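You operate a simulated robot arm through the tools that you are given. There is no shell and no other tool. Be economical: measure what you need, move in short steps, check, and stop when the job is done.

You are at the controls of a simulated two-armed robot. One attempt, no reset.

Task
Turn the fan to HIGH, brush the dust patch off the steel stand, then stop the fan.
Fine: put the hand brush back where it lay; the red filter switch ends off. Set down upright: hand brush. What is to be rubbed or washed off counts as gone when no trace of it is left.

Only the result counts: the job must be done as asked and must still hold three seconds after the hand-in. Knocking over, shifting, dropping, spilling or breaking anything else fails it.

Robot
Two 7-joint arms with two-finger parallel grippers on one trunk, on a base that drives. Base frame: it is fixed to the floor where the robot stands at the start and does not move with it; the origin is under the middle of the robot, x ahead of it, y to its left, z up. Units: mm, rad, N and s.
The left shoulder is at the start at [50, 168, 1182], the right one opposite. With the tool pointing down near the work surface each hand reaches from about 100 to 660 mm from the robot's upright axis, wherever it stands, measured 20 degrees to its own side. Places, roughly: fan knob [600, 100, 1100]; grey dust patch [400, -800, 800]; pulse knob [600, 100, 1000]; red filter switch [600, 200, 1300]. Payload 1.57 kg a hand.
The tool frame of a hand sits at the grasp point between the pads (the TCP): z along the fingers, y along the line on which they close. The tips reach 30 mm beyond it. The gripper opens to 80 mm. The fingers are 17 mm wide and 12 mm thick; the gripper's body (40 by 82 mm) begins 80 mm behind the TCP.
Orientation is told as [roll, pitch, yaw] about the base's x, y, z axes, in that order, counted from this pose: with the fingers straight down and closing along the base's y, the tool's x points along the base's -x, its y along +y and its z along -z.

Tools
- The arms move only by the tool jog_arm. It takes "left_rows", "right_rows" or both (then of equal length, played together; a hand with none holds still); each is a list of rows, each an object (a shift or turn left out is 0, a gripper value left out holds the last) with "dp": the shift along the tool's x, y, z in units of 250 mm (1.0 is 250 mm), a list of three; "delta_rot": the turn, a rotation vector about the tool's x, y, z in units of 45 degrees (1.0 is 45 degrees), a list of three; "fingers": the closure, from 0 (fully open) to 1 (shut). In form: [{"dp": [dx, dy, dz], "delta_rot": [rx, ry, rz], "fingers": fingers}, ...]. A call has 1 to 12 rows; each row is the pose to reach, as a shift and turn from the pose commanded when the call began, along the tool's axes at that moment. A call with a number of a shift or a turn outside -1 to 1 is refused whole. Each row takes 0.2 s and may step no farther than 50 mm and 0.15 rad from the row before; otherwise, or with a gripper value out of range, the whole call is refused. A pose out of reach is approached as far as the arm can. The call stops where the force on the tool passes 40 N (or 10 N more than at its start, if that is more) or the arm is blocked; 0.2 s more then pass. Each finger travels about 45 mm/s and halts on what it meets, pressing with about 35 N; the grip force reading is that of the motor and also rises with nothing between the fingers. The clock runs only during rows and for 0.2 s after the last one: add rows that repeat a pose to give the fingers time. It gives the time, the measured TCP pose, the force on the tool (base axes), the opening and the grip force at its end, in the units of the frame above (readings bear some noise), with the torque about the TCP (base axes, N m) and any sound that the robot's microphone picked up.
- Cameras (640 x 400 px; columns grow to the right, rows downward): "scene" is now at [120.3, -39.4, 1398.6]; the picture's right is [-0.42, -0.91, 0.00], its down [-0.48, 0.22, -0.85] and it looks along [0.77, -0.36, -0.53] (base axes); focal length 214 px, centre (320, 200). "left" rides on the left gripper at [72, 7, -122] in its tool frame; the picture's right is [-0.09, 1.00, 0.00], its down [-0.84, -0.08, -0.54] and it looks along [-0.54, -0.05, 0.84] (tool axes); focal length 238 px, centre (320, 200). "right" rides on the right gripper at [72, -7, -122] in its tool frame; the picture's right is [0.09, 1.00, 0.00], its down [-0.84, 0.08, -0.54] and it looks along [-0.54, 0.05, 0.84] (tool axes); focal length 238 px, centre (320, 200). There is no depth. A picture from a camera that has moved, and an enlarged one, comes with that camera's place and axes in the base frame and with its lens.
- get_image(camera): a new picture of that camera. The clock stands still meanwhile.
- slide_trunk(by): slides the trunk up (or, below 0, down) by that many mm; the arms and the scene camera ride with it, the base frame stays. It gives what a move gives, with no picture.
- steer(legs): drives the robot by 1 to 6 legs, each [ahead, left, turn to the left] in mm, mm and rad, along the robot's own axes; the way and the turn of a leg run together, so that a leg with both is an arc; at most 1500 mm and 3.142 rad a leg. The arms and the cameras ride along, it lands a little off, and it stops where it bumps. It gives what a move gives.
- head_to(pan, tilt): turns the head with the scene camera to pan (to the left, within 1.396 rad either way) and tilt (down, from -0.506 to 1.204), counted from straight ahead of the robot. It gives what a move gives.
- close_up(camera, box): a new picture of the part [left, top, right, bottom] of that camera's present view, enlarged. The clock stands still meanwhile.
- job_done(): hands the job in; it is judged then, once.

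Go step by step. Nothing tells you exact positions but the pictures and the camera data: compare them with the known pose of the tool, close in by small moves and look again before you grip or let go. The budget is 120 turns and 100 pictures, counting those below and the enlarged ones. Unless the task says otherwise, let go and move clear before handing in.

The tools are called as name(argument=value, ...) on one line, values as JSON. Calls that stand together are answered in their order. jog_arm: Moves the arms, as the interface text tells. Its arguments: {"type":"object","properties":{"left_rows":{"type":"array"},"right_rows":{"type":"array"}},"required":[]} The other tools are called the same way: slide_trunk (by) slides the trunk up or down; steer (legs) drives the base; head_to (pan, tilt) turns the head that bears the scene camera; get_image (camera) takes a picture; close_up (camera, box) takes an enlarged picture of a part of a camera's view; job_done () hands the job in.

At the start:

```text
time: 0.0
left_eef_pos: [409.8, -8.0, 1150.6]
left_orientation: [0.0, -0.001, 0.003]
left_force: [-0.6, -0.8, 0.9]
left_wrist_torque: [-0.05, -0.02, -0.01]
left_finger_gap: 80.1
left_gripper_force: 0.1
right_eef_pos: [316.6, -413.3, 1000.2]
right_orientation: [0.001, 0.001, 0.001]
right_force: [-0.7, -0.2, 0.4]
right_wrist_torque: [0.0, 0.01, -0.01]
right_finger_gap: 79.8
right_gripper_force: 0.0
trunk travel left (down, up): [-350.0, 93.0]
robot x, y, heading: [-0.6, 0.5, -0.003]
head pan, tilt: [-0.436, 0.559]
```

scene: 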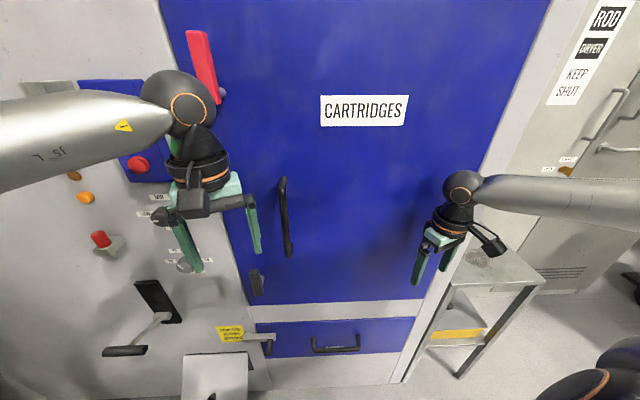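
right: 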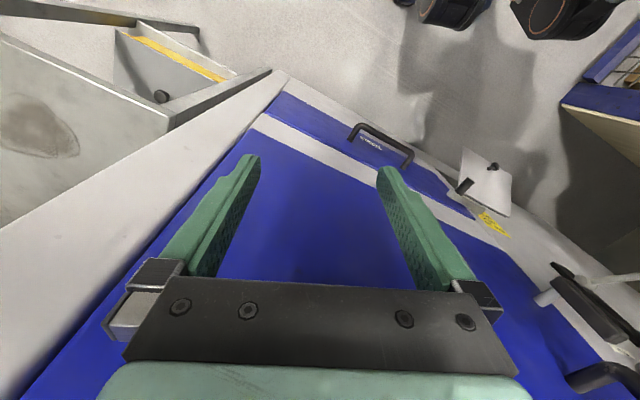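
left: 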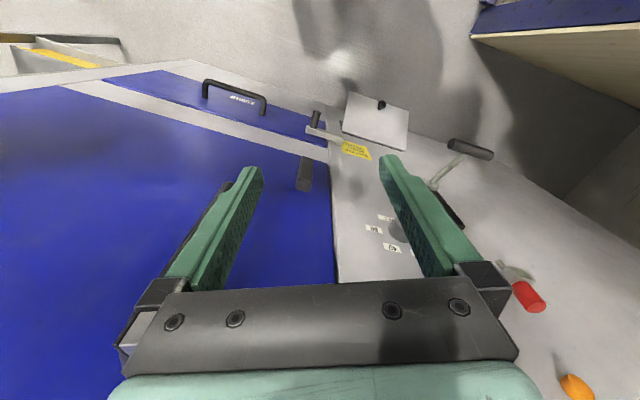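

I see a blue cabinet with a panel of knobs at the left, and a steel stand at the right with a dust patch. I'll look closer at the panel and search for the brush.

close_up(camera="scene", box=[60, 60, 300, 360])

head_to(pan=-1.1, tilt=0.6)

get_image(camera="scene")

head_to(pan=0.5, tilt=0.5)

get_image(camera="scene")

```text
1.33 times, centred on (180, 210) of scene
camera zoom: at [120.3, -39.4, 1398.6], right [-0.42, -0.91, 0.0], down [-0.48, 0.22, -0.85], along [0.77, -0.36, -0.53], focal length 286 px, centre (507, 187)
```

zoom: 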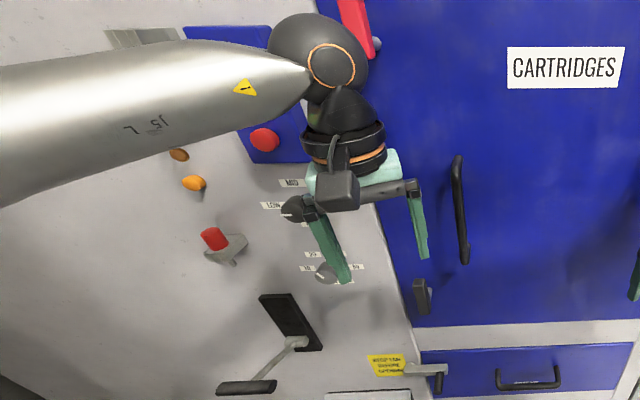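

```text
time: 1.0
left_eef_pos: [411.2, -8.5, 1151.1]
left_orientation: [0.001, -0.002, 0.001]
left_force: [0.0, -0.4, -0.2]
left_wrist_torque: [-0.02, -0.01, -0.01]
left_finger_gap: 80.2
left_gripper_force: 0.1
right_eef_pos: [317.0, -414.9, 1000.4]
right_orientation: [-0.001, 0.0, 0.0]
right_force: [0.2, 0.6, 0.3]
right_wrist_torque: [0.01, 0.01, -0.05]
right_finger_gap: 80.2
right_gripper_force: 0.1
trunk travel left (down, up): [-350.0, 93.0]
robot x, y, heading: [2.1, -3.5, 0.001]
head pan, tilt: [-1.1, 0.6]
```

```text
95 pictures are left
camera scene: at [79.3, -80.3, 1394.9], right [-0.89, -0.45, 0.0], down [-0.26, 0.5, -0.83], along [0.38, -0.73, -0.56], focal length 214 px, centre (320, 200)
```

scene: 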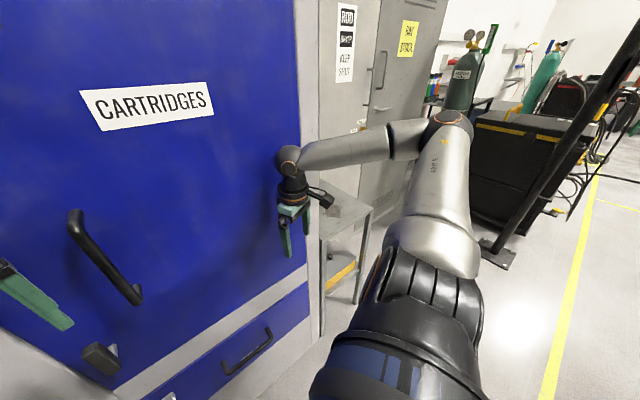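

```text
time: 2.7
left_eef_pos: [411.3, -8.2, 1151.1]
left_orientation: [0.0, 0.0, 0.001]
left_force: [-0.2, -0.8, 0.6]
left_wrist_torque: [0.03, -0.02, -0.02]
left_finger_gap: 79.9
left_gripper_force: 0.2
right_eef_pos: [316.7, -412.4, 999.8]
right_orientation: [0.0, -0.001, -0.001]
right_force: [-0.1, -0.7, -1.0]
right_wrist_torque: [0.0, 0.03, 0.02]
right_finger_gap: 80.0
right_gripper_force: 0.2
trunk travel left (down, up): [-350.0, 93.0]
robot x, y, heading: [-0.2, -2.8, 0.0]
head pan, tilt: [0.499, 0.499]
```

```text
94 pictures are left
camera scene: at [119.0, 41.9, 1404.0], right [0.48, -0.88, 0.0], down [-0.42, -0.23, -0.88], along [0.77, 0.42, -0.48], focal length 214 px, centre (320, 200)
```

scene: 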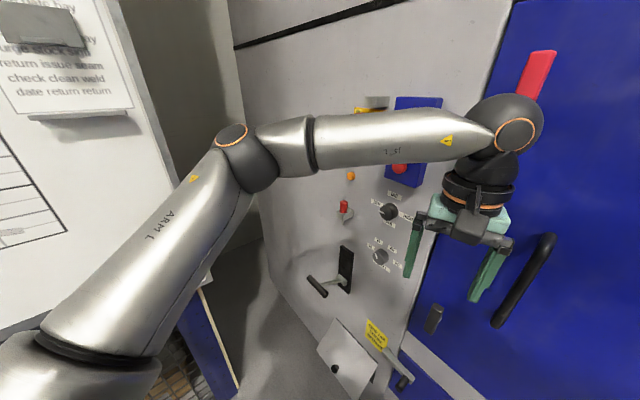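

The panel is at the left: fan knob (black, LOW/MID/HIGH), pulse knob below. Now I look for the brush and read the labels.

close_up(camera="scene", box=[320, 80, 440, 280])

head_to(pan=1.35, tilt=0.7)

get_image(camera="scene")

head_to(pan=0.2, tilt=-0.3)

get_image(camera="scene")

head_to(pan=-0.8, tilt=0.7)

get_image(camera="scene")

```text
2.00 times, centred on (380, 180) of scene
camera zoom: at [119.0, 41.9, 1404.0], right [0.48, -0.88, 0.0], down [-0.42, -0.23, -0.88], along [0.77, 0.42, -0.48], focal length 429 px, centre (200, 240)
```

zoom: 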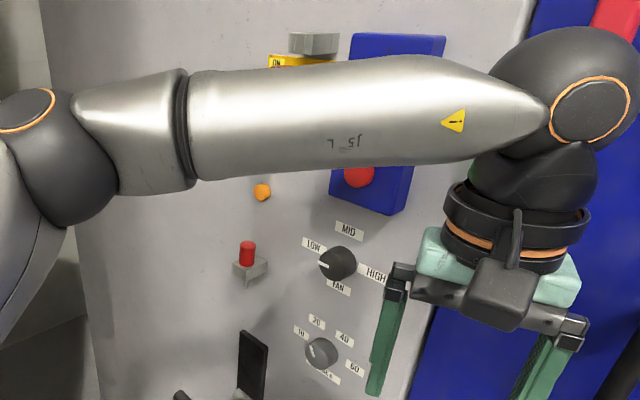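

```text
time: 3.9
left_eef_pos: [411.9, -7.5, 1150.3]
left_orientation: [0.0, 0.0, 0.001]
left_force: [-0.1, 0.4, 0.0]
left_wrist_torque: [-0.02, -0.02, -0.03]
left_finger_gap: 80.1
left_gripper_force: 0.0
right_eef_pos: [316.7, -413.7, 1000.3]
right_orientation: [-0.001, 0.002, 0.001]
right_force: [0.5, -0.3, 0.4]
right_wrist_torque: [0.0, -0.02, -0.03]
right_finger_gap: 80.0
right_gripper_force: 0.0
trunk travel left (down, up): [-350.0, 93.0]
robot x, y, heading: [-0.7, 1.3, -0.0]
head pan, tilt: [1.349, 0.7]
```

```text
92 pictures are left
camera scene: at [57.8, 81.3, 1386.3], right [0.98, -0.22, 0.0], down [-0.14, -0.63, -0.77], along [0.17, 0.75, -0.64], focal length 214 px, centre (320, 200)
```

scene: 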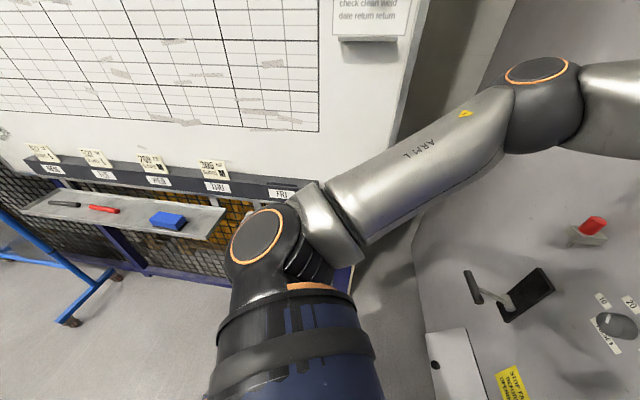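

```text
time: 5.2
left_eef_pos: [410.9, -8.5, 1149.8]
left_orientation: [0.0, 0.001, 0.002]
left_force: [-0.7, 0.5, -0.3]
left_wrist_torque: [0.0, -0.03, -0.03]
left_finger_gap: 80.0
left_gripper_force: 0.0
right_eef_pos: [317.4, -414.3, 999.6]
right_orientation: [0.0, 0.0, -0.001]
right_force: [-0.1, -0.3, 0.3]
right_wrist_torque: [0.0, -0.01, -0.02]
right_finger_gap: 79.9
right_gripper_force: 0.1
trunk travel left (down, up): [-350.0, 93.0]
robot x, y, heading: [1.1, -4.3, 0.001]
head pan, tilt: [0.201, -0.3]
```

```text
91 pictures are left
camera scene: at [116.1, 14.1, 1475.6], right [0.2, -0.98, 0.0], down [0.29, 0.06, -0.96], along [0.94, 0.19, 0.3], focal length 214 px, centre (320, 200)
```

scene: 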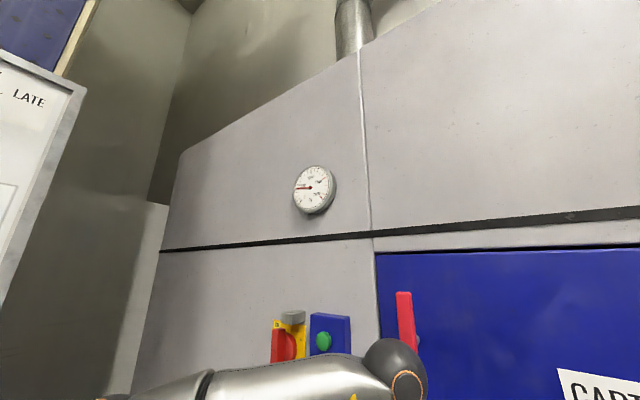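

```text
time: 6.5
left_eef_pos: [411.1, -7.7, 1150.1]
left_orientation: [0.0, 0.0, 0.002]
left_force: [0.5, 0.1, -0.5]
left_wrist_torque: [-0.02, -0.03, 0.0]
left_finger_gap: 80.0
left_gripper_force: 0.0
right_eef_pos: [317.5, -412.9, 998.8]
right_orientation: [0.0, 0.001, 0.0]
right_force: [-0.8, -0.6, -0.1]
right_wrist_torque: [0.01, 0.02, -0.01]
right_finger_gap: 80.0
right_gripper_force: 0.2
trunk travel left (down, up): [-350.0, 93.0]
robot x, y, heading: [2.3, 0.7, -0.004]
head pan, tilt: [-0.799, 0.7]
```

```text
90 pictures are left
camera scene: at [98.4, -62.5, 1386.3], right [-0.72, -0.7, 0.0], down [-0.45, 0.46, -0.77], along [0.53, -0.55, -0.64], focal length 214 px, centre (320, 200)
```

scene: 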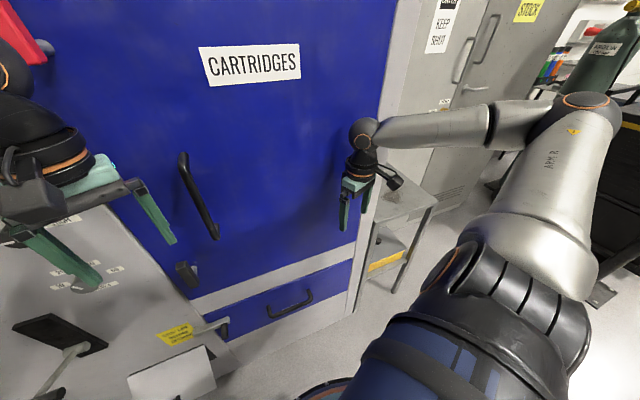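

Next I zoom on the stand and look behind for the brush.

close_up(camera="scene", box=[340, 160, 460, 300])

close_up(camera="right", box=[0, 0, 280, 220])

head_to(pan=-1.39, tilt=0.3)

get_image(camera="scene")

```text
2.86 times, centred on (400, 230) of scene
camera zoom: at [98.4, -62.5, 1386.3], right [-0.72, -0.7, 0.0], down [-0.45, 0.46, -0.77], along [0.53, -0.55, -0.64], focal length 613 px, centre (91, 114)
```

zoom: 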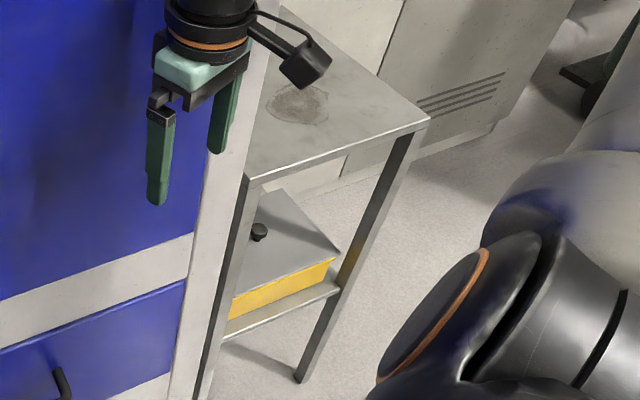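

```text
1.82 times, centred on (140, 110) of right
camera zoom: at [245.6, -419.9, 1122.0], right [-0.09, 1.0, 0.0], down [0.84, 0.08, 0.54], along [0.54, 0.05, -0.84], focal length 433 px, centre (647, 364)
```

zoom: 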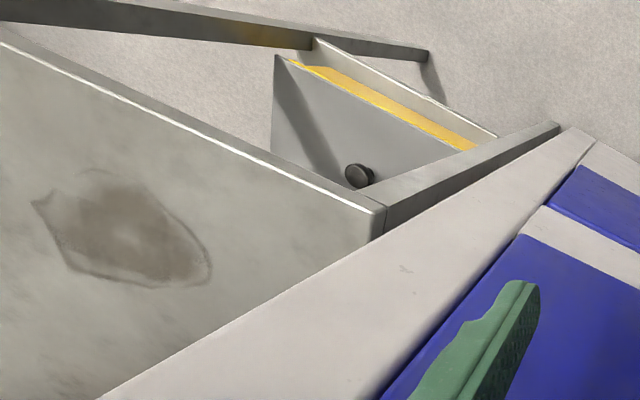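

```text
time: 7.5
left_eef_pos: [410.4, -8.0, 1149.9]
left_orientation: [0.0, -0.001, 0.003]
left_force: [1.0, 0.0, 0.0]
left_wrist_torque: [0.0, -0.01, -0.02]
left_finger_gap: 79.9
left_gripper_force: 0.1
right_eef_pos: [317.8, -412.8, 998.9]
right_orientation: [-0.001, 0.0, -0.001]
right_force: [-0.5, 0.0, 1.0]
right_wrist_torque: [0.02, -0.01, 0.0]
right_finger_gap: 79.9
right_gripper_force: 0.2
trunk travel left (down, up): [-350.0, 93.0]
robot x, y, heading: [1.3, -0.2, 0.0]
head pan, tilt: [-1.389, 0.3]
```

```text
87 pictures are left
camera scene: at [56.0, -93.4, 1422.3], right [-0.98, -0.18, 0.0], down [-0.05, 0.29, -0.96], along [0.17, -0.94, -0.3], focal length 214 px, centre (320, 200)
```

scene: 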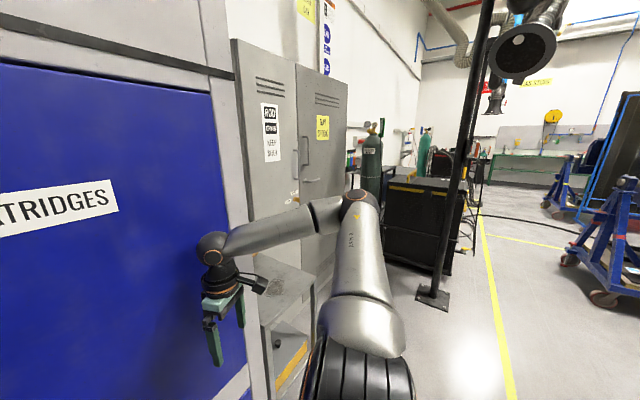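

No brush seen yet. I look lower at the panel's bottom and closer.

head_to(pan=0.45, tilt=1.0)

get_image(camera="scene")

close_up(camera="left", box=[280, 60, 520, 260])

head_to(pan=-0.5, tilt=1.1)

get_image(camera="scene")

```text
time: 9.3
left_eef_pos: [410.8, -7.5, 1149.6]
left_orientation: [0.001, 0.001, 0.001]
left_force: [-0.1, -0.6, -0.1]
left_wrist_torque: [0.01, -0.01, 0.0]
left_finger_gap: 80.1
left_gripper_force: 0.1
right_eef_pos: [316.7, -413.4, 999.9]
right_orientation: [-0.001, 0.002, -0.001]
right_force: [0.8, -0.1, -0.2]
right_wrist_torque: [0.01, 0.01, 0.0]
right_finger_gap: 80.1
right_gripper_force: 0.1
trunk travel left (down, up): [-350.0, 93.0]
robot x, y, heading: [6.1, 2.3, -0.005]
head pan, tilt: [0.45, 1.0]
```

```text
86 pictures are left
camera scene: at [101.8, 28.7, 1362.9], right [0.43, -0.9, 0.0], down [-0.76, -0.37, -0.54], along [0.49, 0.23, -0.84], focal length 214 px, centre (320, 200)
```

scene: 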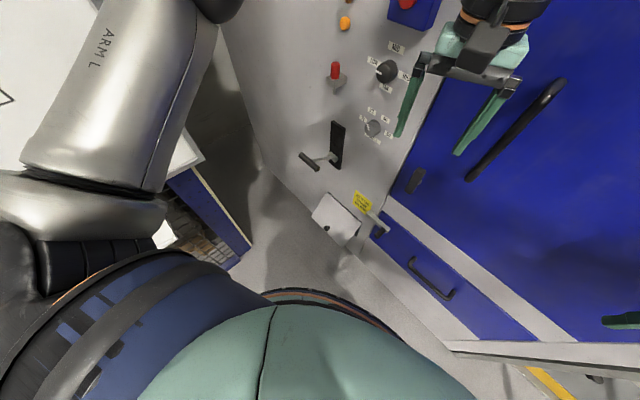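

```text
2.00 times, centred on (400, 160) of left
camera zoom: at [340.5, 0.3, 1272.6], right [0.09, 1.0, 0.0], down [0.84, -0.08, 0.54], along [0.54, -0.05, -0.84], focal length 477 px, centre (160, 280)
```

zoom: 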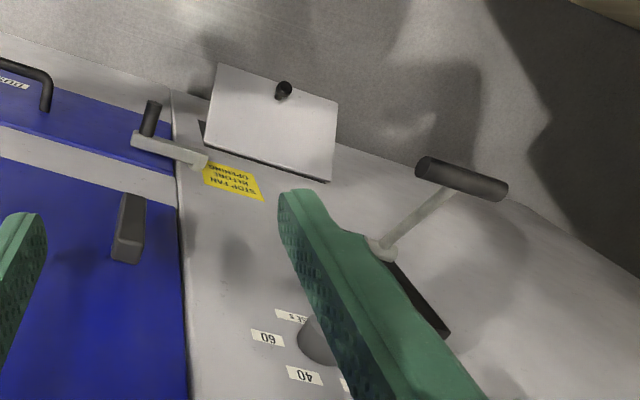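

```text
time: 10.6
left_eef_pos: [412.2, -7.5, 1150.0]
left_orientation: [0.001, 0.0, 0.001]
left_force: [0.0, -0.5, -0.4]
left_wrist_torque: [-0.01, -0.05, 0.01]
left_finger_gap: 79.9
left_gripper_force: 0.0
right_eef_pos: [317.8, -413.4, 1000.5]
right_orientation: [-0.001, 0.0, -0.001]
right_force: [-0.2, -0.2, 1.2]
right_wrist_torque: [-0.04, -0.03, 0.0]
right_finger_gap: 79.9
right_gripper_force: 0.1
trunk travel left (down, up): [-350.0, 93.0]
robot x, y, heading: [2.8, 5.7, 0.005]
head pan, tilt: [-0.499, 1.1]
```

```text
84 pictures are left
camera scene: at [94.6, -31.8, 1356.3], right [-0.48, -0.88, 0.0], down [-0.78, 0.43, -0.45], along [0.4, -0.22, -0.89], focal length 214 px, centre (320, 200)
```

scene: 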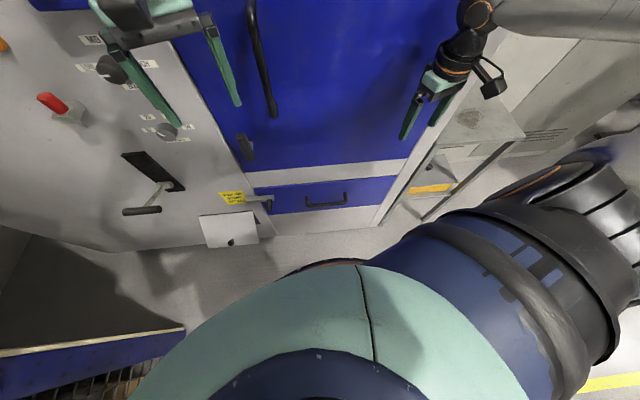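

The sign says "STOP FAN BEFORE OPENING". I check the drawer label and the area to the left rear.

close_up(camera="scene", box=[180, 160, 420, 280])

head_to(pan=1.39, tilt=0.3)

get_image(camera="scene")

```text
2.67 times, centred on (300, 220) of scene
camera zoom: at [94.6, -31.8, 1356.3], right [-0.48, -0.88, 0.0], down [-0.78, 0.43, -0.45], along [0.4, -0.22, -0.89], focal length 572 px, centre (373, 147)
```

zoom: 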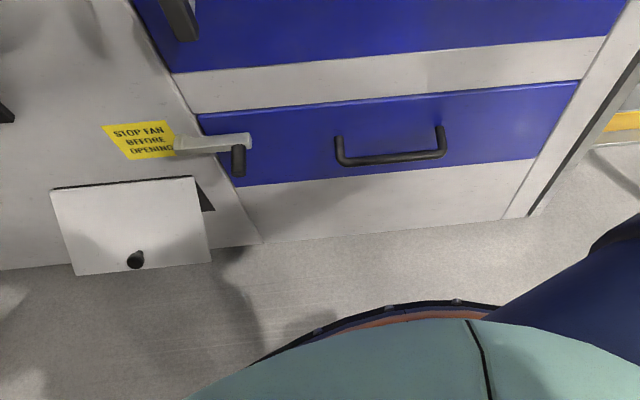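

```text
time: 12.4
left_eef_pos: [411.5, -8.8, 1149.4]
left_orientation: [0.0, 0.001, 0.001]
left_force: [-0.8, 0.5, -0.2]
left_wrist_torque: [0.0, -0.02, 0.0]
left_finger_gap: 80.0
left_gripper_force: 0.0
right_eef_pos: [317.0, -412.6, 999.8]
right_orientation: [0.001, 0.0, -0.001]
right_force: [-0.3, 0.1, 0.1]
right_wrist_torque: [0.03, 0.0, 0.0]
right_finger_gap: 80.0
right_gripper_force: 0.1
trunk travel left (down, up): [-350.0, 93.0]
robot x, y, heading: [-0.2, -1.9, -0.001]
head pan, tilt: [1.389, 0.3]
```

```text
82 pictures are left
camera scene: at [56.0, 90.2, 1422.4], right [0.98, -0.18, 0.0], down [-0.05, -0.29, -0.96], along [0.17, 0.94, -0.3], focal length 214 px, centre (320, 200)
```

scene: 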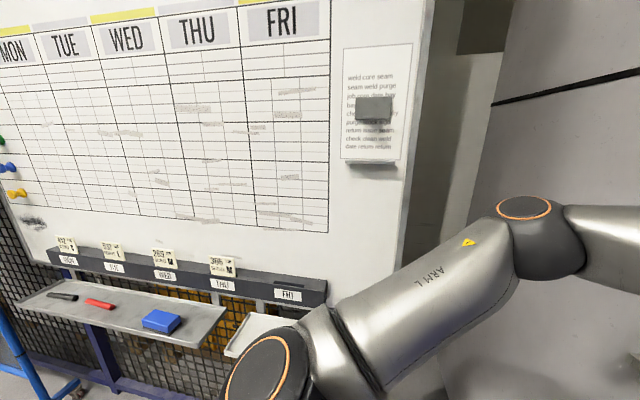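

The whiteboard has a second tray partly behind the arm. I zoom there and at the note.

close_up(camera="scene", box=[200, 40, 440, 380])

steer(legs=[[-350, -100, 0]])

get_image(camera="scene")

```text
1.18 times, centred on (320, 210) of scene
camera zoom: at [56.0, 90.2, 1422.4], right [0.98, -0.18, 0.0], down [-0.05, -0.29, -0.96], along [0.17, 0.94, -0.3], focal length 252 px, centre (320, 188)
```

zoom: 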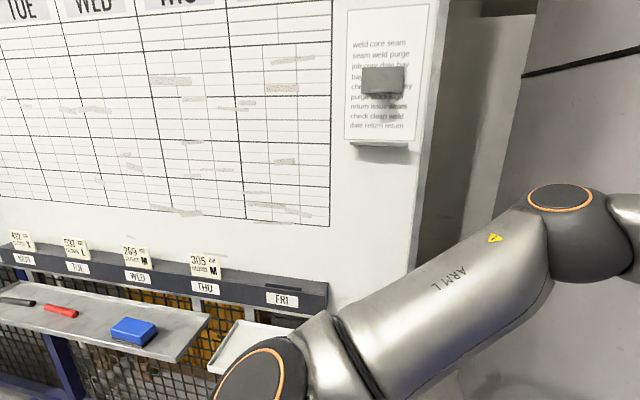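

```text
time: 14.8
left_eef_pos: [60.5, -107.3, 1150.1]
left_orientation: [0.0, 0.001, 0.002]
left_force: [-0.2, 0.2, -0.3]
left_wrist_torque: [-0.02, 0.02, 0.0]
left_finger_gap: 80.0
left_gripper_force: 0.1
right_eef_pos: [-31.7, -511.6, 999.9]
right_orientation: [0.0, 0.001, 0.0]
right_force: [-0.3, -0.2, -0.4]
right_wrist_torque: [0.01, -0.01, -0.03]
right_finger_gap: 80.0
right_gripper_force: 0.2
trunk travel left (down, up): [-350.0, 93.0]
robot x, y, heading: [-351.2, -101.1, -0.001]
head pan, tilt: [1.389, 0.3]
```

```text
80 pictures are left
camera scene: at [-294.1, -9.5, 1422.4], right [0.98, -0.18, 0.0], down [-0.05, -0.29, -0.96], along [0.17, 0.94, -0.3], focal length 214 px, centre (320, 200)
```

scene: 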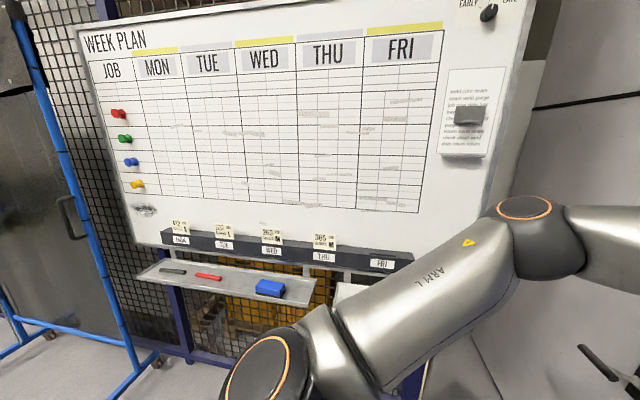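

No brush on the whiteboard. I turn the robot to see the area behind it.

steer(legs=[[0, 0, -1.57]])

head_to(pan=-1.2, tilt=0.4)

get_image(camera="scene")

head_to(pan=0.6, tilt=0.5)

get_image(camera="scene")

```text
time: 19.0
left_eef_pos: [-358.2, -510.4, 1150.5]
left_orientation: [0.0, 0.001, -1.571]
left_force: [0.1, -0.1, 0.2]
left_wrist_torque: [0.02, -0.02, -0.02]
left_finger_gap: 79.9
left_gripper_force: 0.1
right_eef_pos: [-763.7, -415.3, 999.7]
right_orientation: [0.001, 0.0, -1.572]
right_force: [0.1, -0.2, 1.0]
right_wrist_torque: [0.01, 0.0, 0.08]
right_finger_gap: 80.0
right_gripper_force: 0.1
trunk travel left (down, up): [-350.0, 93.0]
robot x, y, heading: [-348.8, -99.5, -1.572]
head pan, tilt: [1.389, 0.3]
```

```text
time: 21.3
left_eef_pos: [-358.5, -510.1, 1149.1]
left_orientation: [0.001, 0.0, -1.57]
left_force: [0.6, -0.5, 0.2]
left_wrist_torque: [0.0, 0.01, 0.01]
left_finger_gap: 79.9
left_gripper_force: 0.0
right_eef_pos: [-763.3, -416.1, 1000.6]
right_orientation: [0.001, -0.001, -1.571]
right_force: [-0.4, -0.8, 0.6]
right_wrist_torque: [-0.04, 0.03, 0.01]
right_finger_gap: 80.2
right_gripper_force: 0.0
trunk travel left (down, up): [-350.0, 93.0]
robot x, y, heading: [-348.7, -98.1, -1.574]
head pan, tilt: [-1.201, 0.4]
```

```text
79 pictures are left
camera scene: at [-436.8, -174.6, 1413.1], right [-0.36, 0.93, 0.0], down [0.36, 0.14, -0.92], along [-0.86, -0.33, -0.39], focal length 214 px, centre (320, 200)
```

scene: 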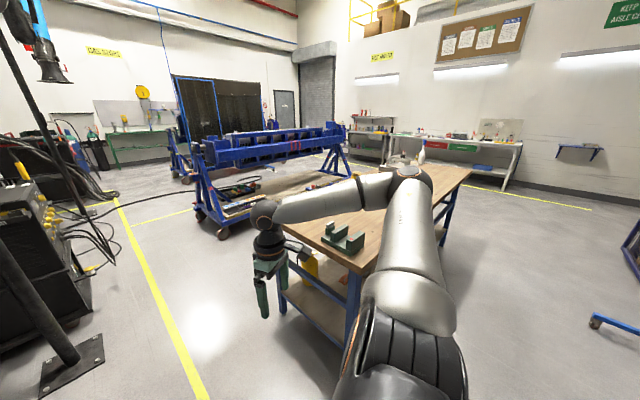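

```text
time: 23.1
left_eef_pos: [-356.8, -510.1, 1149.6]
left_orientation: [-0.001, 0.001, -1.573]
left_force: [0.8, 0.9, 0.6]
left_wrist_torque: [0.05, -0.01, -0.03]
left_finger_gap: 80.0
left_gripper_force: 0.1
right_eef_pos: [-763.4, -416.2, 1000.2]
right_orientation: [-0.001, 0.0, -1.574]
right_force: [0.6, -0.5, -0.1]
right_wrist_torque: [0.0, 0.0, -0.01]
right_finger_gap: 79.9
right_gripper_force: 0.0
trunk travel left (down, up): [-350.0, 93.0]
robot x, y, heading: [-351.6, -102.3, -1.568]
head pan, tilt: [0.6, 0.499]
```

```text
78 pictures are left
camera scene: at [-299.2, -216.5, 1404.0], right [-0.83, -0.56, 0.0], down [-0.27, 0.4, -0.88], along [0.49, -0.73, -0.48], focal length 214 px, centre (320, 200)
```

scene: 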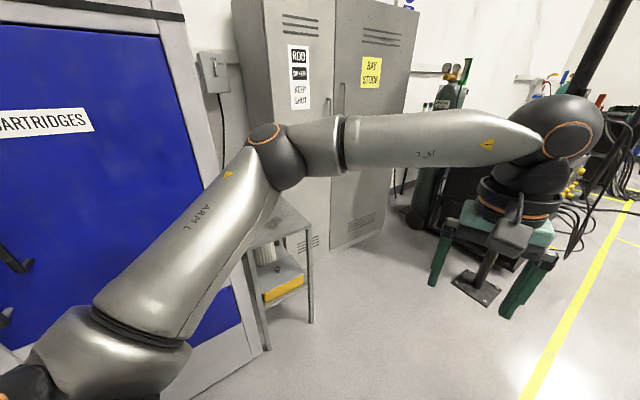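

There's a workbench behind. I turn further to inspect it.

steer(legs=[[0, 0, -1.57]])

head_to(pan=0.0, tilt=0.45)

get_image(camera="scene")

```text
time: 27.3
left_eef_pos: [-759.1, -93.8, 1151.1]
left_orientation: [0.001, 0.001, -3.137]
left_force: [0.5, 0.2, 0.0]
left_wrist_torque: [-0.04, 0.0, 0.04]
left_finger_gap: 80.1
left_gripper_force: 0.0
right_eef_pos: [-667.9, 313.5, 1000.7]
right_orientation: [-0.001, 0.0, -3.137]
right_force: [-1.1, -0.2, -0.2]
right_wrist_torque: [0.0, 0.02, -0.02]
right_finger_gap: 80.1
right_gripper_force: 0.0
trunk travel left (down, up): [-350.0, 93.0]
robot x, y, heading: [-352.6, -100.3, -3.135]
head pan, tilt: [0.6, 0.499]
```

```text
time: 28.3
left_eef_pos: [-761.2, -93.0, 1149.9]
left_orientation: [-0.001, 0.001, -3.136]
left_force: [-0.2, -0.4, -0.1]
left_wrist_torque: [0.02, -0.02, 0.02]
left_finger_gap: 80.1
left_gripper_force: 0.1
right_eef_pos: [-669.2, 314.2, 999.9]
right_orientation: [0.001, 0.0, -3.136]
right_force: [0.5, -0.2, 0.7]
right_wrist_torque: [0.01, -0.01, -0.05]
right_finger_gap: 79.9
right_gripper_force: 0.1
trunk travel left (down, up): [-350.0, 93.0]
robot x, y, heading: [-349.7, -100.2, -3.137]
head pan, tilt: [0.0, 0.45]
```

```text
77 pictures are left
camera scene: at [-482.2, -101.9, 1408.5], right [-0.01, 1.0, 0.0], down [0.44, 0.0, -0.9], along [-0.9, 0.0, -0.44], focal length 214 px, centre (320, 200)
```

scene: 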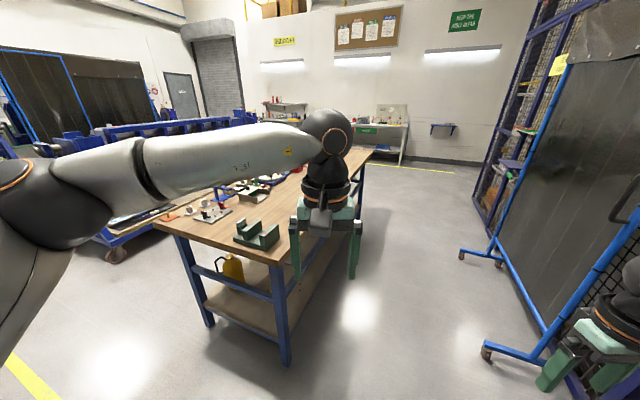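

I zoom on the bench items.

close_up(camera="scene", box=[140, 140, 380, 290])

close_up(camera="scene", box=[350, 90, 460, 170])

get_image(camera="left")

```text
2.67 times, centred on (260, 215) of scene
camera zoom: at [-482.2, -101.9, 1408.5], right [-0.01, 1.0, 0.0], down [0.44, 0.0, -0.9], along [-0.9, 0.0, -0.44], focal length 572 px, centre (480, 160)
```

zoom: 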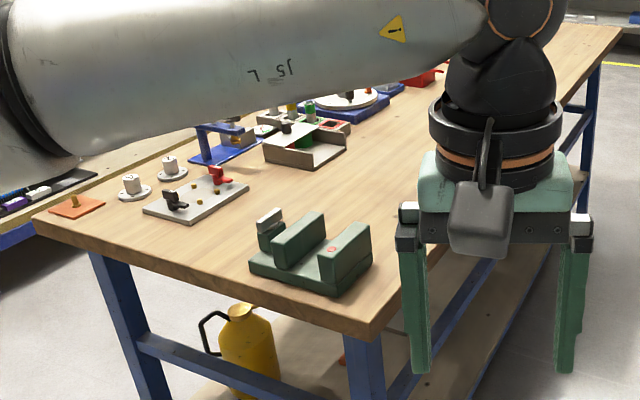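

```text
5.00 times, centred on (405, 130) of scene
camera zoom: at [-482.2, -101.9, 1408.5], right [-0.01, 1.0, 0.0], down [0.44, 0.0, -0.9], along [-0.9, 0.0, -0.44], focal length 1072 px, centre (-105, 550)
```

zoom: 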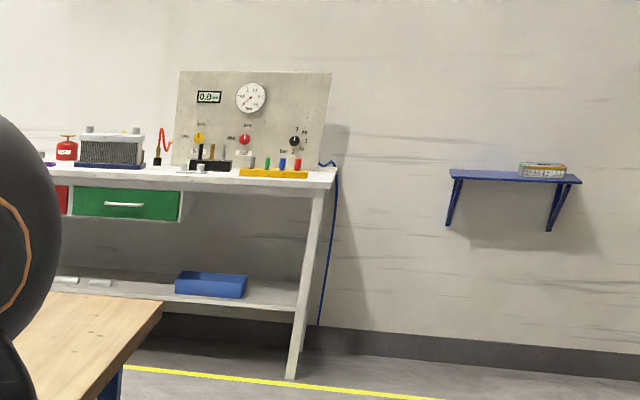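

```text
74 pictures are left
camera left: at [-687.0, -98.5, 1272.5], right [-0.09, -1.0, 0.0], down [-0.84, 0.07, 0.54], along [-0.54, 0.05, -0.84], focal length 238 px, centre (320, 200)
```

left: 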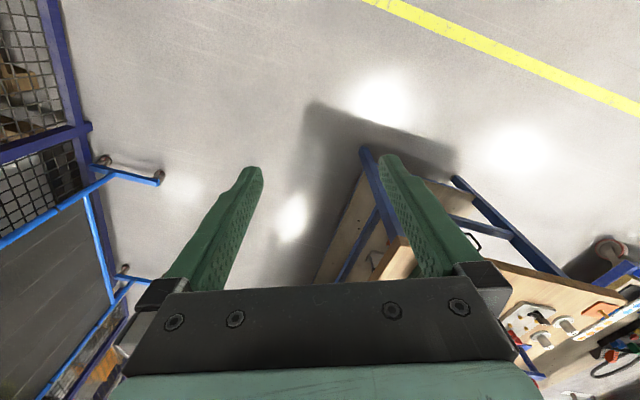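

No brush on the bench; something whitish was on the stand's shelf. I turn back and inspect the stand.

steer(legs=[[0, 0, 1.57]])

head_to(pan=0.7, tilt=0.6)

close_up(camera="scene", box=[220, 120, 400, 320])

```text
time: 32.6
left_eef_pos: [-343.8, -511.3, 1148.9]
left_orientation: [-0.001, -0.001, -1.534]
left_force: [-0.6, -0.8, -0.1]
left_wrist_torque: [-0.01, 0.03, -0.03]
left_finger_gap: 80.0
left_gripper_force: 0.0
right_eef_pos: [-752.1, -431.3, 1000.2]
right_orientation: [0.001, 0.0, -1.535]
right_force: [-1.1, -0.6, 0.5]
right_wrist_torque: [-0.02, -0.06, 0.02]
right_finger_gap: 79.9
right_gripper_force: 0.0
trunk travel left (down, up): [-350.0, 93.0]
robot x, y, heading: [-349.7, -98.7, -1.538]
head pan, tilt: [0.0, 0.45]
```

```text
time: 33.7
left_eef_pos: [-342.7, -511.1, 1149.8]
left_orientation: [0.0, -0.001, -1.534]
left_force: [0.8, 0.3, 0.3]
left_wrist_torque: [-0.01, 0.0, -0.02]
left_finger_gap: 80.3
left_gripper_force: 0.1
right_eef_pos: [-752.2, -431.6, 1000.2]
right_orientation: [-0.001, -0.001, -1.535]
right_force: [-0.8, 0.1, -0.1]
right_wrist_torque: [-0.04, 0.0, -0.02]
right_finger_gap: 80.2
right_gripper_force: 0.0
trunk travel left (down, up): [-350.0, 93.0]
robot x, y, heading: [-350.8, -100.4, -1.536]
head pan, tilt: [0.7, 0.6]
```

```text
2.00 times, centred on (310, 220) of scene
camera zoom: at [-289.7, -206.9, 1394.9], right [-0.74, -0.67, 0.0], down [-0.38, 0.42, -0.83], along [0.55, -0.61, -0.56], focal length 429 px, centre (340, 160)
```

zoom: 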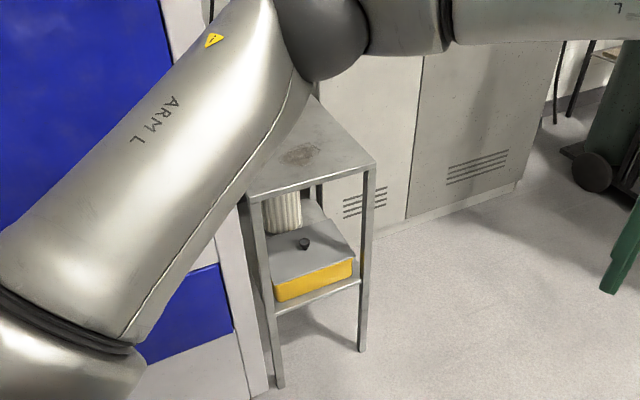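

The shelf holds a lidded yellow box and a ribbed cartridge. I drive to face the stand for a better look.

steer(legs=[[500, 0, 0], [0, 0, 1.53]])

head_to(pan=-0.2, tilt=0.7)

get_image(camera="scene")

```text
time: 40.3
left_eef_pos: [77.8, -618.0, 1150.6]
left_orientation: [0.001, 0.0, -0.033]
left_force: [0.3, 0.8, 0.4]
left_wrist_torque: [-0.02, 0.01, -0.03]
left_finger_gap: 80.1
left_gripper_force: 0.1
right_eef_pos: [-31.0, -1020.8, 1000.3]
right_orientation: [0.0, 0.0, -0.034]
right_force: [0.4, 0.3, -0.2]
right_wrist_torque: [0.03, -0.04, -0.03]
right_finger_gap: 80.0
right_gripper_force: 0.1
trunk travel left (down, up): [-350.0, 93.0]
robot x, y, heading: [-332.5, -596.7, -0.03]
head pan, tilt: [0.7, 0.6]
```

```text
time: 41.5
left_eef_pos: [78.1, -618.3, 1150.4]
left_orientation: [0.001, 0.0, -0.035]
left_force: [0.3, 0.3, 0.0]
left_wrist_torque: [-0.05, 0.02, 0.0]
left_finger_gap: 80.1
left_gripper_force: 0.0
right_eef_pos: [-30.9, -1020.2, 1000.0]
right_orientation: [0.0, 0.0, -0.035]
right_force: [-0.6, 0.0, 0.5]
right_wrist_torque: [-0.02, -0.03, -0.01]
right_finger_gap: 80.0
right_gripper_force: 0.0
trunk travel left (down, up): [-350.0, 93.0]
robot x, y, heading: [-331.5, -595.8, -0.035]
head pan, tilt: [-0.201, 0.7]
```

```text
72 pictures are left
camera scene: at [-211.1, -618.9, 1386.3], right [-0.23, -0.97, 0.0], down [-0.63, 0.15, -0.77], along [0.74, -0.18, -0.64], focal length 214 px, centre (320, 200)
```

scene: 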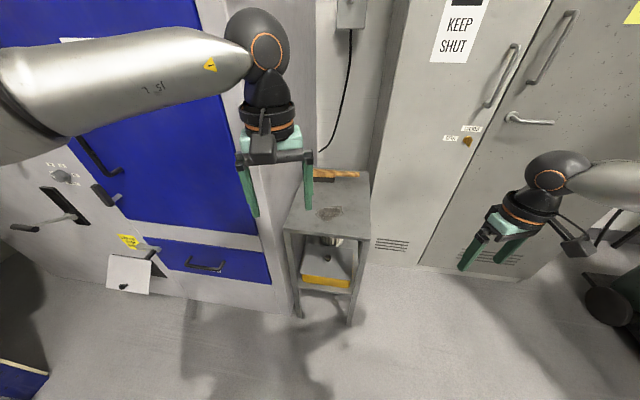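

The brush with a wooden/orange handle lies at the far edge of the stand. I zoom in on it.

close_up(camera="scene", box=[270, 150, 390, 250])

close_up(camera="scene", box=[250, 150, 410, 330])

```text
4.00 times, centred on (330, 200) of scene
camera zoom: at [-211.1, -618.9, 1386.3], right [-0.23, -0.97, 0.0], down [-0.63, 0.15, -0.77], along [0.74, -0.18, -0.64], focal length 858 px, centre (280, 200)
```

zoom: 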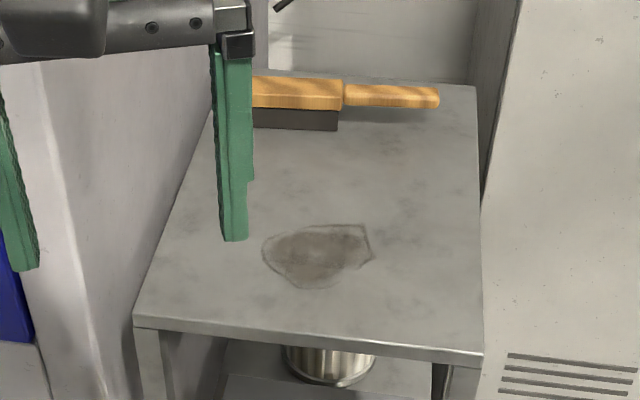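

```text
2.22 times, centred on (330, 240) of scene
camera zoom: at [-211.1, -618.9, 1386.3], right [-0.23, -0.97, 0.0], down [-0.63, 0.15, -0.77], along [0.74, -0.18, -0.64], focal length 477 px, centre (298, 111)
```

zoom: 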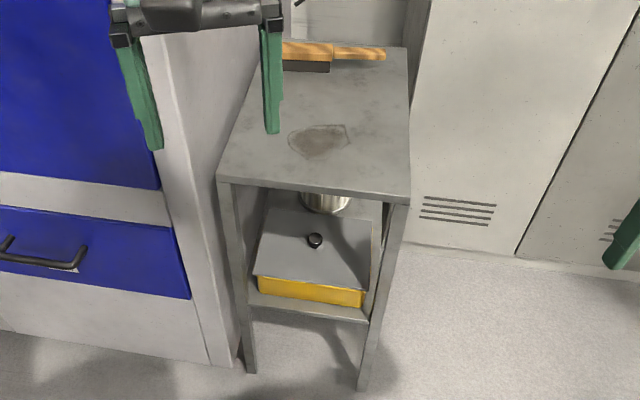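

The brush lies at the back of the stand, bristles down, handle toward -y. First the fan: I drive back to the panel and look at the knob.

steer(legs=[[0, 600, 0.034], [210, 0, 0]])

head_to(pan=0.3, tilt=0.35)

get_image(camera="scene")

```text
time: 46.2
left_eef_pos: [300.4, 1.0, 1150.0]
left_orientation: [0.001, -0.001, 0.0]
left_force: [0.3, 0.0, -0.3]
left_wrist_torque: [-0.01, 0.02, -0.01]
left_finger_gap: 80.0
left_gripper_force: 0.1
right_eef_pos: [205.5, -404.8, 1000.4]
right_orientation: [0.0, 0.001, -0.001]
right_force: [0.0, -0.4, -0.3]
right_wrist_torque: [0.01, 0.03, -0.04]
right_finger_gap: 79.8
right_gripper_force: 0.0
trunk travel left (down, up): [-350.0, 93.0]
robot x, y, heading: [-114.2, 6.9, -0.002]
head pan, tilt: [-0.201, 0.7]
```

```text
time: 47.1
left_eef_pos: [299.5, 1.4, 1149.7]
left_orientation: [-0.001, 0.001, 0.001]
left_force: [-0.6, -0.1, 0.2]
left_wrist_torque: [0.0, -0.04, 0.01]
left_finger_gap: 80.0
left_gripper_force: 0.0
right_eef_pos: [205.4, -403.7, 999.3]
right_orientation: [0.0, 0.001, -0.002]
right_force: [0.6, 0.5, -0.2]
right_wrist_torque: [0.0, 0.02, 0.02]
right_finger_gap: 79.8
right_gripper_force: 0.1
trunk travel left (down, up): [-350.0, 93.0]
robot x, y, heading: [-109.1, 6.6, 0.002]
head pan, tilt: [0.3, 0.351]
```

```text
69 pictures are left
camera scene: at [17.4, 34.6, 1417.6], right [0.29, -0.96, 0.0], down [-0.33, -0.1, -0.94], along [0.9, 0.28, -0.34], focal length 214 px, centre (320, 200)
```

scene: 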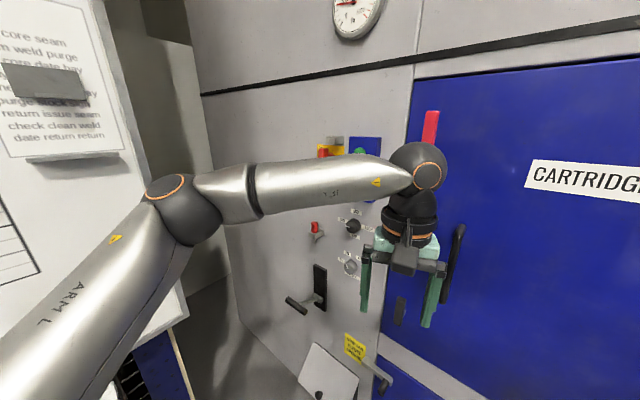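

I pitch the left hand forward to face the panel, in two halves.

jog_arm(left_rows=[{"dp": [-0.05, 0.03, 0], "delta_rot": [0, -0.167, 0]}, {"dp": [-0.1, 0.06, 0], "delta_rot": [0, -0.333, 0]}, {"dp": [-0.15, 0.09, 0], "delta_rot": [0, -0.5, 0]}, {"dp": [-0.2, 0.12, 0], "delta_rot": [0, -0.667, 0]}, {"dp": [-0.25, 0.15, 0], "delta_rot": [0, -0.833, 0]}, {"dp": [-0.3, 0.2, 0], "delta_rot": [0, -1, 0]}])

jog_arm(left_rows=[{"dp": [0, 0.03, 0], "delta_rot": [0, -0.167, 0]}, {"dp": [0, 0.06, 0], "delta_rot": [0, -0.333, 0]}, {"dp": [0, 0.09, 0], "delta_rot": [0, -0.5, 0]}, {"dp": [0, 0.12, 0], "delta_rot": [0, -0.667, 0]}, {"dp": [0, 0.15, 0], "delta_rot": [0, -0.833, 0]}, {"dp": [0, 0.2, 0], "delta_rot": [0, -1, 0]}])

get_image(camera="left")

get_image(camera="scene")

```text
time: 48.5
left_eef_pos: [376.3, 51.0, 1150.3]
left_orientation: [-0.001, -0.789, 0.003]
left_force: [0.1, -0.3, 0.1]
left_wrist_torque: [0.02, 0.0, 0.0]
left_finger_gap: 79.8
left_gripper_force: 0.0
right_eef_pos: [206.8, -405.2, 1000.0]
right_orientation: [0.0, 0.0, -0.002]
right_force: [0.0, 0.3, -0.1]
right_wrist_torque: [-0.01, -0.03, -0.02]
right_finger_gap: 79.7
right_gripper_force: 0.0
trunk travel left (down, up): [-350.0, 93.0]
robot x, y, heading: [-109.4, 7.5, -0.001]
head pan, tilt: [0.3, 0.351]
```

```text
time: 49.9
left_eef_pos: [374.3, 99.8, 1150.9]
left_orientation: [-3.063, -1.566, 3.062]
left_force: [0.3, 0.0, 0.5]
left_wrist_torque: [-0.01, -0.04, 0.02]
left_finger_gap: 79.9
left_gripper_force: 0.0
right_eef_pos: [205.9, -406.0, 999.4]
right_orientation: [0.003, 0.0, -0.001]
right_force: [-0.1, -0.6, 0.0]
right_wrist_torque: [0.03, -0.03, 0.0]
right_finger_gap: 80.0
right_gripper_force: 0.2
trunk travel left (down, up): [-350.0, 93.0]
robot x, y, heading: [-111.0, 9.4, 0.001]
head pan, tilt: [0.3, 0.351]
```

```text
68 pictures are left
camera left: at [254.3, 107.8, 1079.1], right [0.0, 1.0, 0.09], down [-0.55, -0.08, 0.83], along [0.84, -0.05, 0.54], focal length 238 px, centre (320, 200)
```

left: 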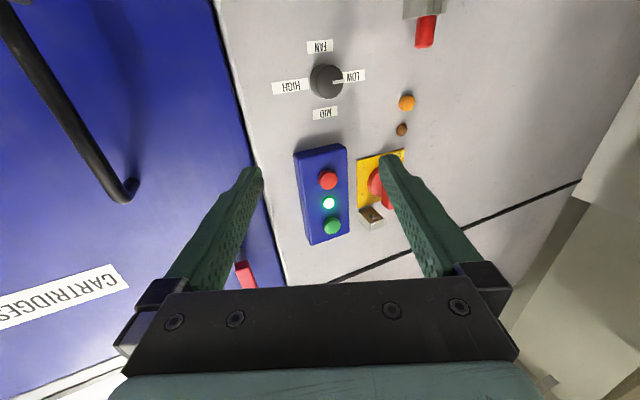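

```text
67 pictures are left
camera scene: at [16.6, 33.2, 1417.8], right [0.29, -0.96, 0.0], down [-0.33, -0.1, -0.94], along [0.9, 0.28, -0.34], focal length 214 px, centre (320, 200)
```

scene: 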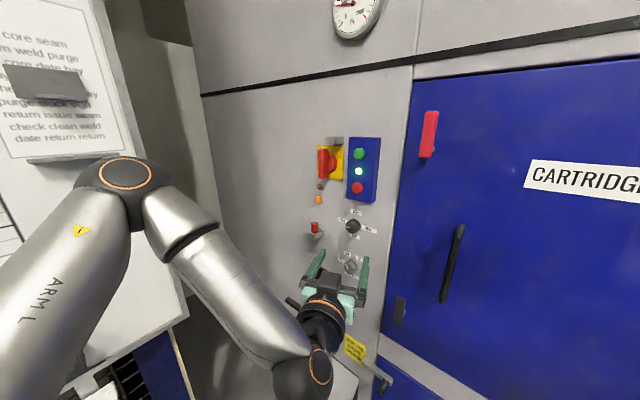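

The lamp between the green and red buttons is lit, so the fan seems to run at LOW already. I zoom for details.

close_up(camera="left", box=[260, 20, 420, 120])

close_up(camera="scene", box=[300, 120, 400, 290])

close_up(camera="left", box=[280, 130, 420, 260])

```text
4.00 times, centred on (340, 70) of left
camera zoom: at [254.3, 107.8, 1079.1], right [0.0, 1.0, 0.09], down [-0.55, -0.08, 0.83], along [0.84, -0.05, 0.54], focal length 953 px, centre (240, 720)
```

zoom: 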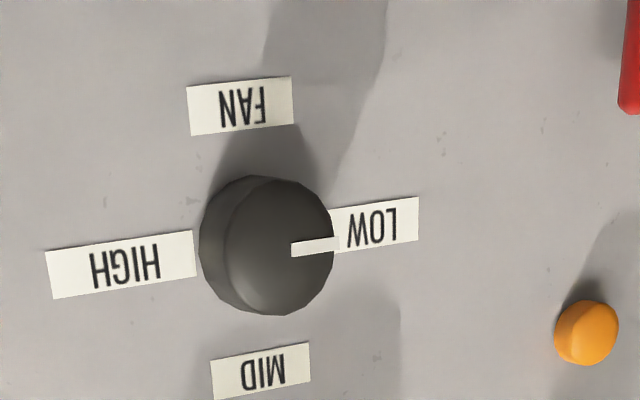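

```text
2.35 times, centred on (350, 205) of scene
camera zoom: at [16.6, 33.2, 1417.8], right [0.29, -0.96, 0.0], down [-0.33, -0.1, -0.94], along [0.9, 0.28, -0.34], focal length 505 px, centre (249, 188)
```

zoom: 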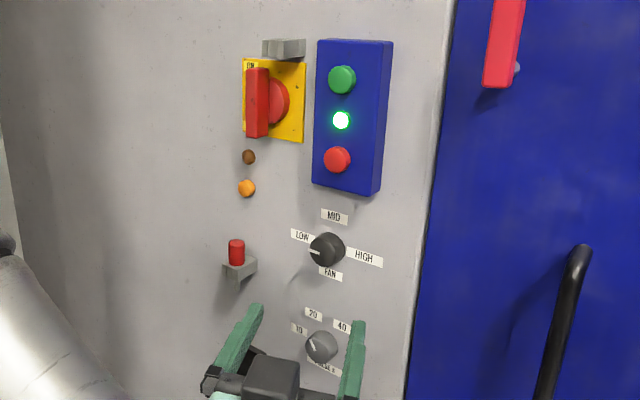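

```text
3.08 times, centred on (350, 195) of left
camera zoom: at [254.3, 107.8, 1079.1], right [0.0, 1.0, 0.09], down [-0.55, -0.08, 0.83], along [0.84, -0.05, 0.54], focal length 733 px, centre (228, 215)
```

zoom: 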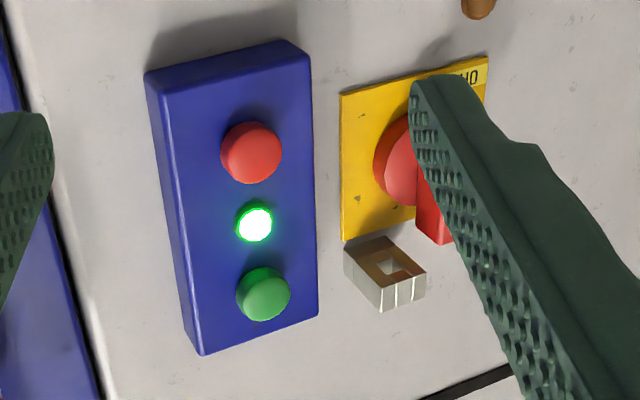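

Layout: fan knob at LOW (left), MID up, HIGH right; red STOP and green START buttons; the red filter switch appears to be ON. I move in front of the knob with the fingers rolled −45°.

jog_arm(left_rows=[{"dp": [0.04, 0.015, 0.06], "delta_rot": [0, 0, -0.167]}, {"dp": [0.08, 0.03, 0.12], "delta_rot": [0, 0, -0.333]}, {"dp": [0.128, 0.046, 0.2], "delta_rot": [0, 0, -0.5]}, {"dp": [0.128, 0.046, 0.28], "delta_rot": [0, 0, -0.667]}, {"dp": [0.128, 0.046, 0.36], "delta_rot": [0, 0, -0.833]}, {"dp": [0.128, 0.046, 0.42], "delta_rot": [0, 0, -1]}])

get_image(camera="left")

close_up(camera="scene", box=[280, 160, 420, 300])

```text
time: 51.3
left_eef_pos: [478.5, 104.8, 1123.3]
left_orientation: [-1.566, -0.782, 1.572]
left_force: [0.6, 0.1, 0.2]
left_wrist_torque: [0.02, 0.03, -0.04]
left_finger_gap: 80.2
left_gripper_force: 0.1
left hand out of reach, approached as far as the arm can: row 5, 6
right_eef_pos: [206.9, -405.0, 1000.0]
right_orientation: [0.0, -0.002, -0.003]
right_force: [-0.1, 1.4, 0.6]
right_wrist_torque: [0.01, 0.0, -0.05]
right_finger_gap: 80.0
right_gripper_force: 0.0
trunk travel left (down, up): [-350.0, 93.0]
robot x, y, heading: [-106.5, 10.8, 0.001]
head pan, tilt: [0.3, 0.351]
```

```text
63 pictures are left
camera left: at [358.4, 58.5, 1069.1], right [-0.01, 0.77, -0.64], down [-0.54, 0.54, 0.65], along [0.84, 0.35, 0.41], focal length 238 px, centre (320, 200)
```

left: 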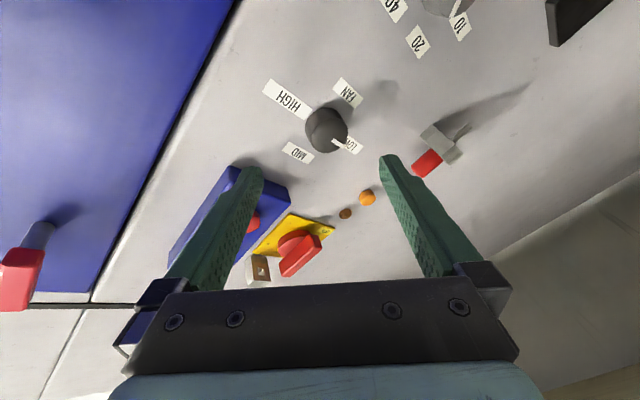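

```text
2.86 times, centred on (350, 230) of scene
camera zoom: at [17.5, 34.7, 1417.6], right [0.29, -0.96, 0.0], down [-0.33, -0.1, -0.94], along [0.9, 0.28, -0.34], focal length 613 px, centre (234, 114)
```

zoom: 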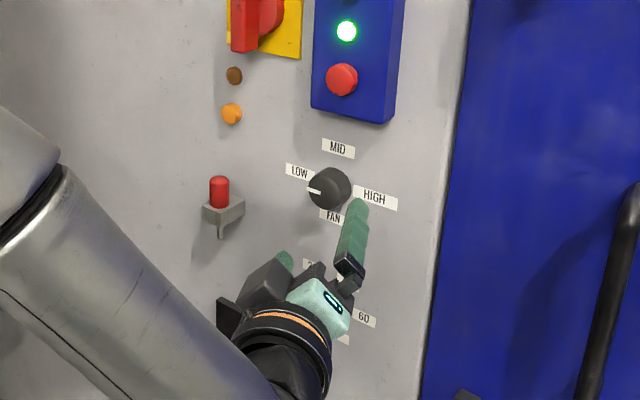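

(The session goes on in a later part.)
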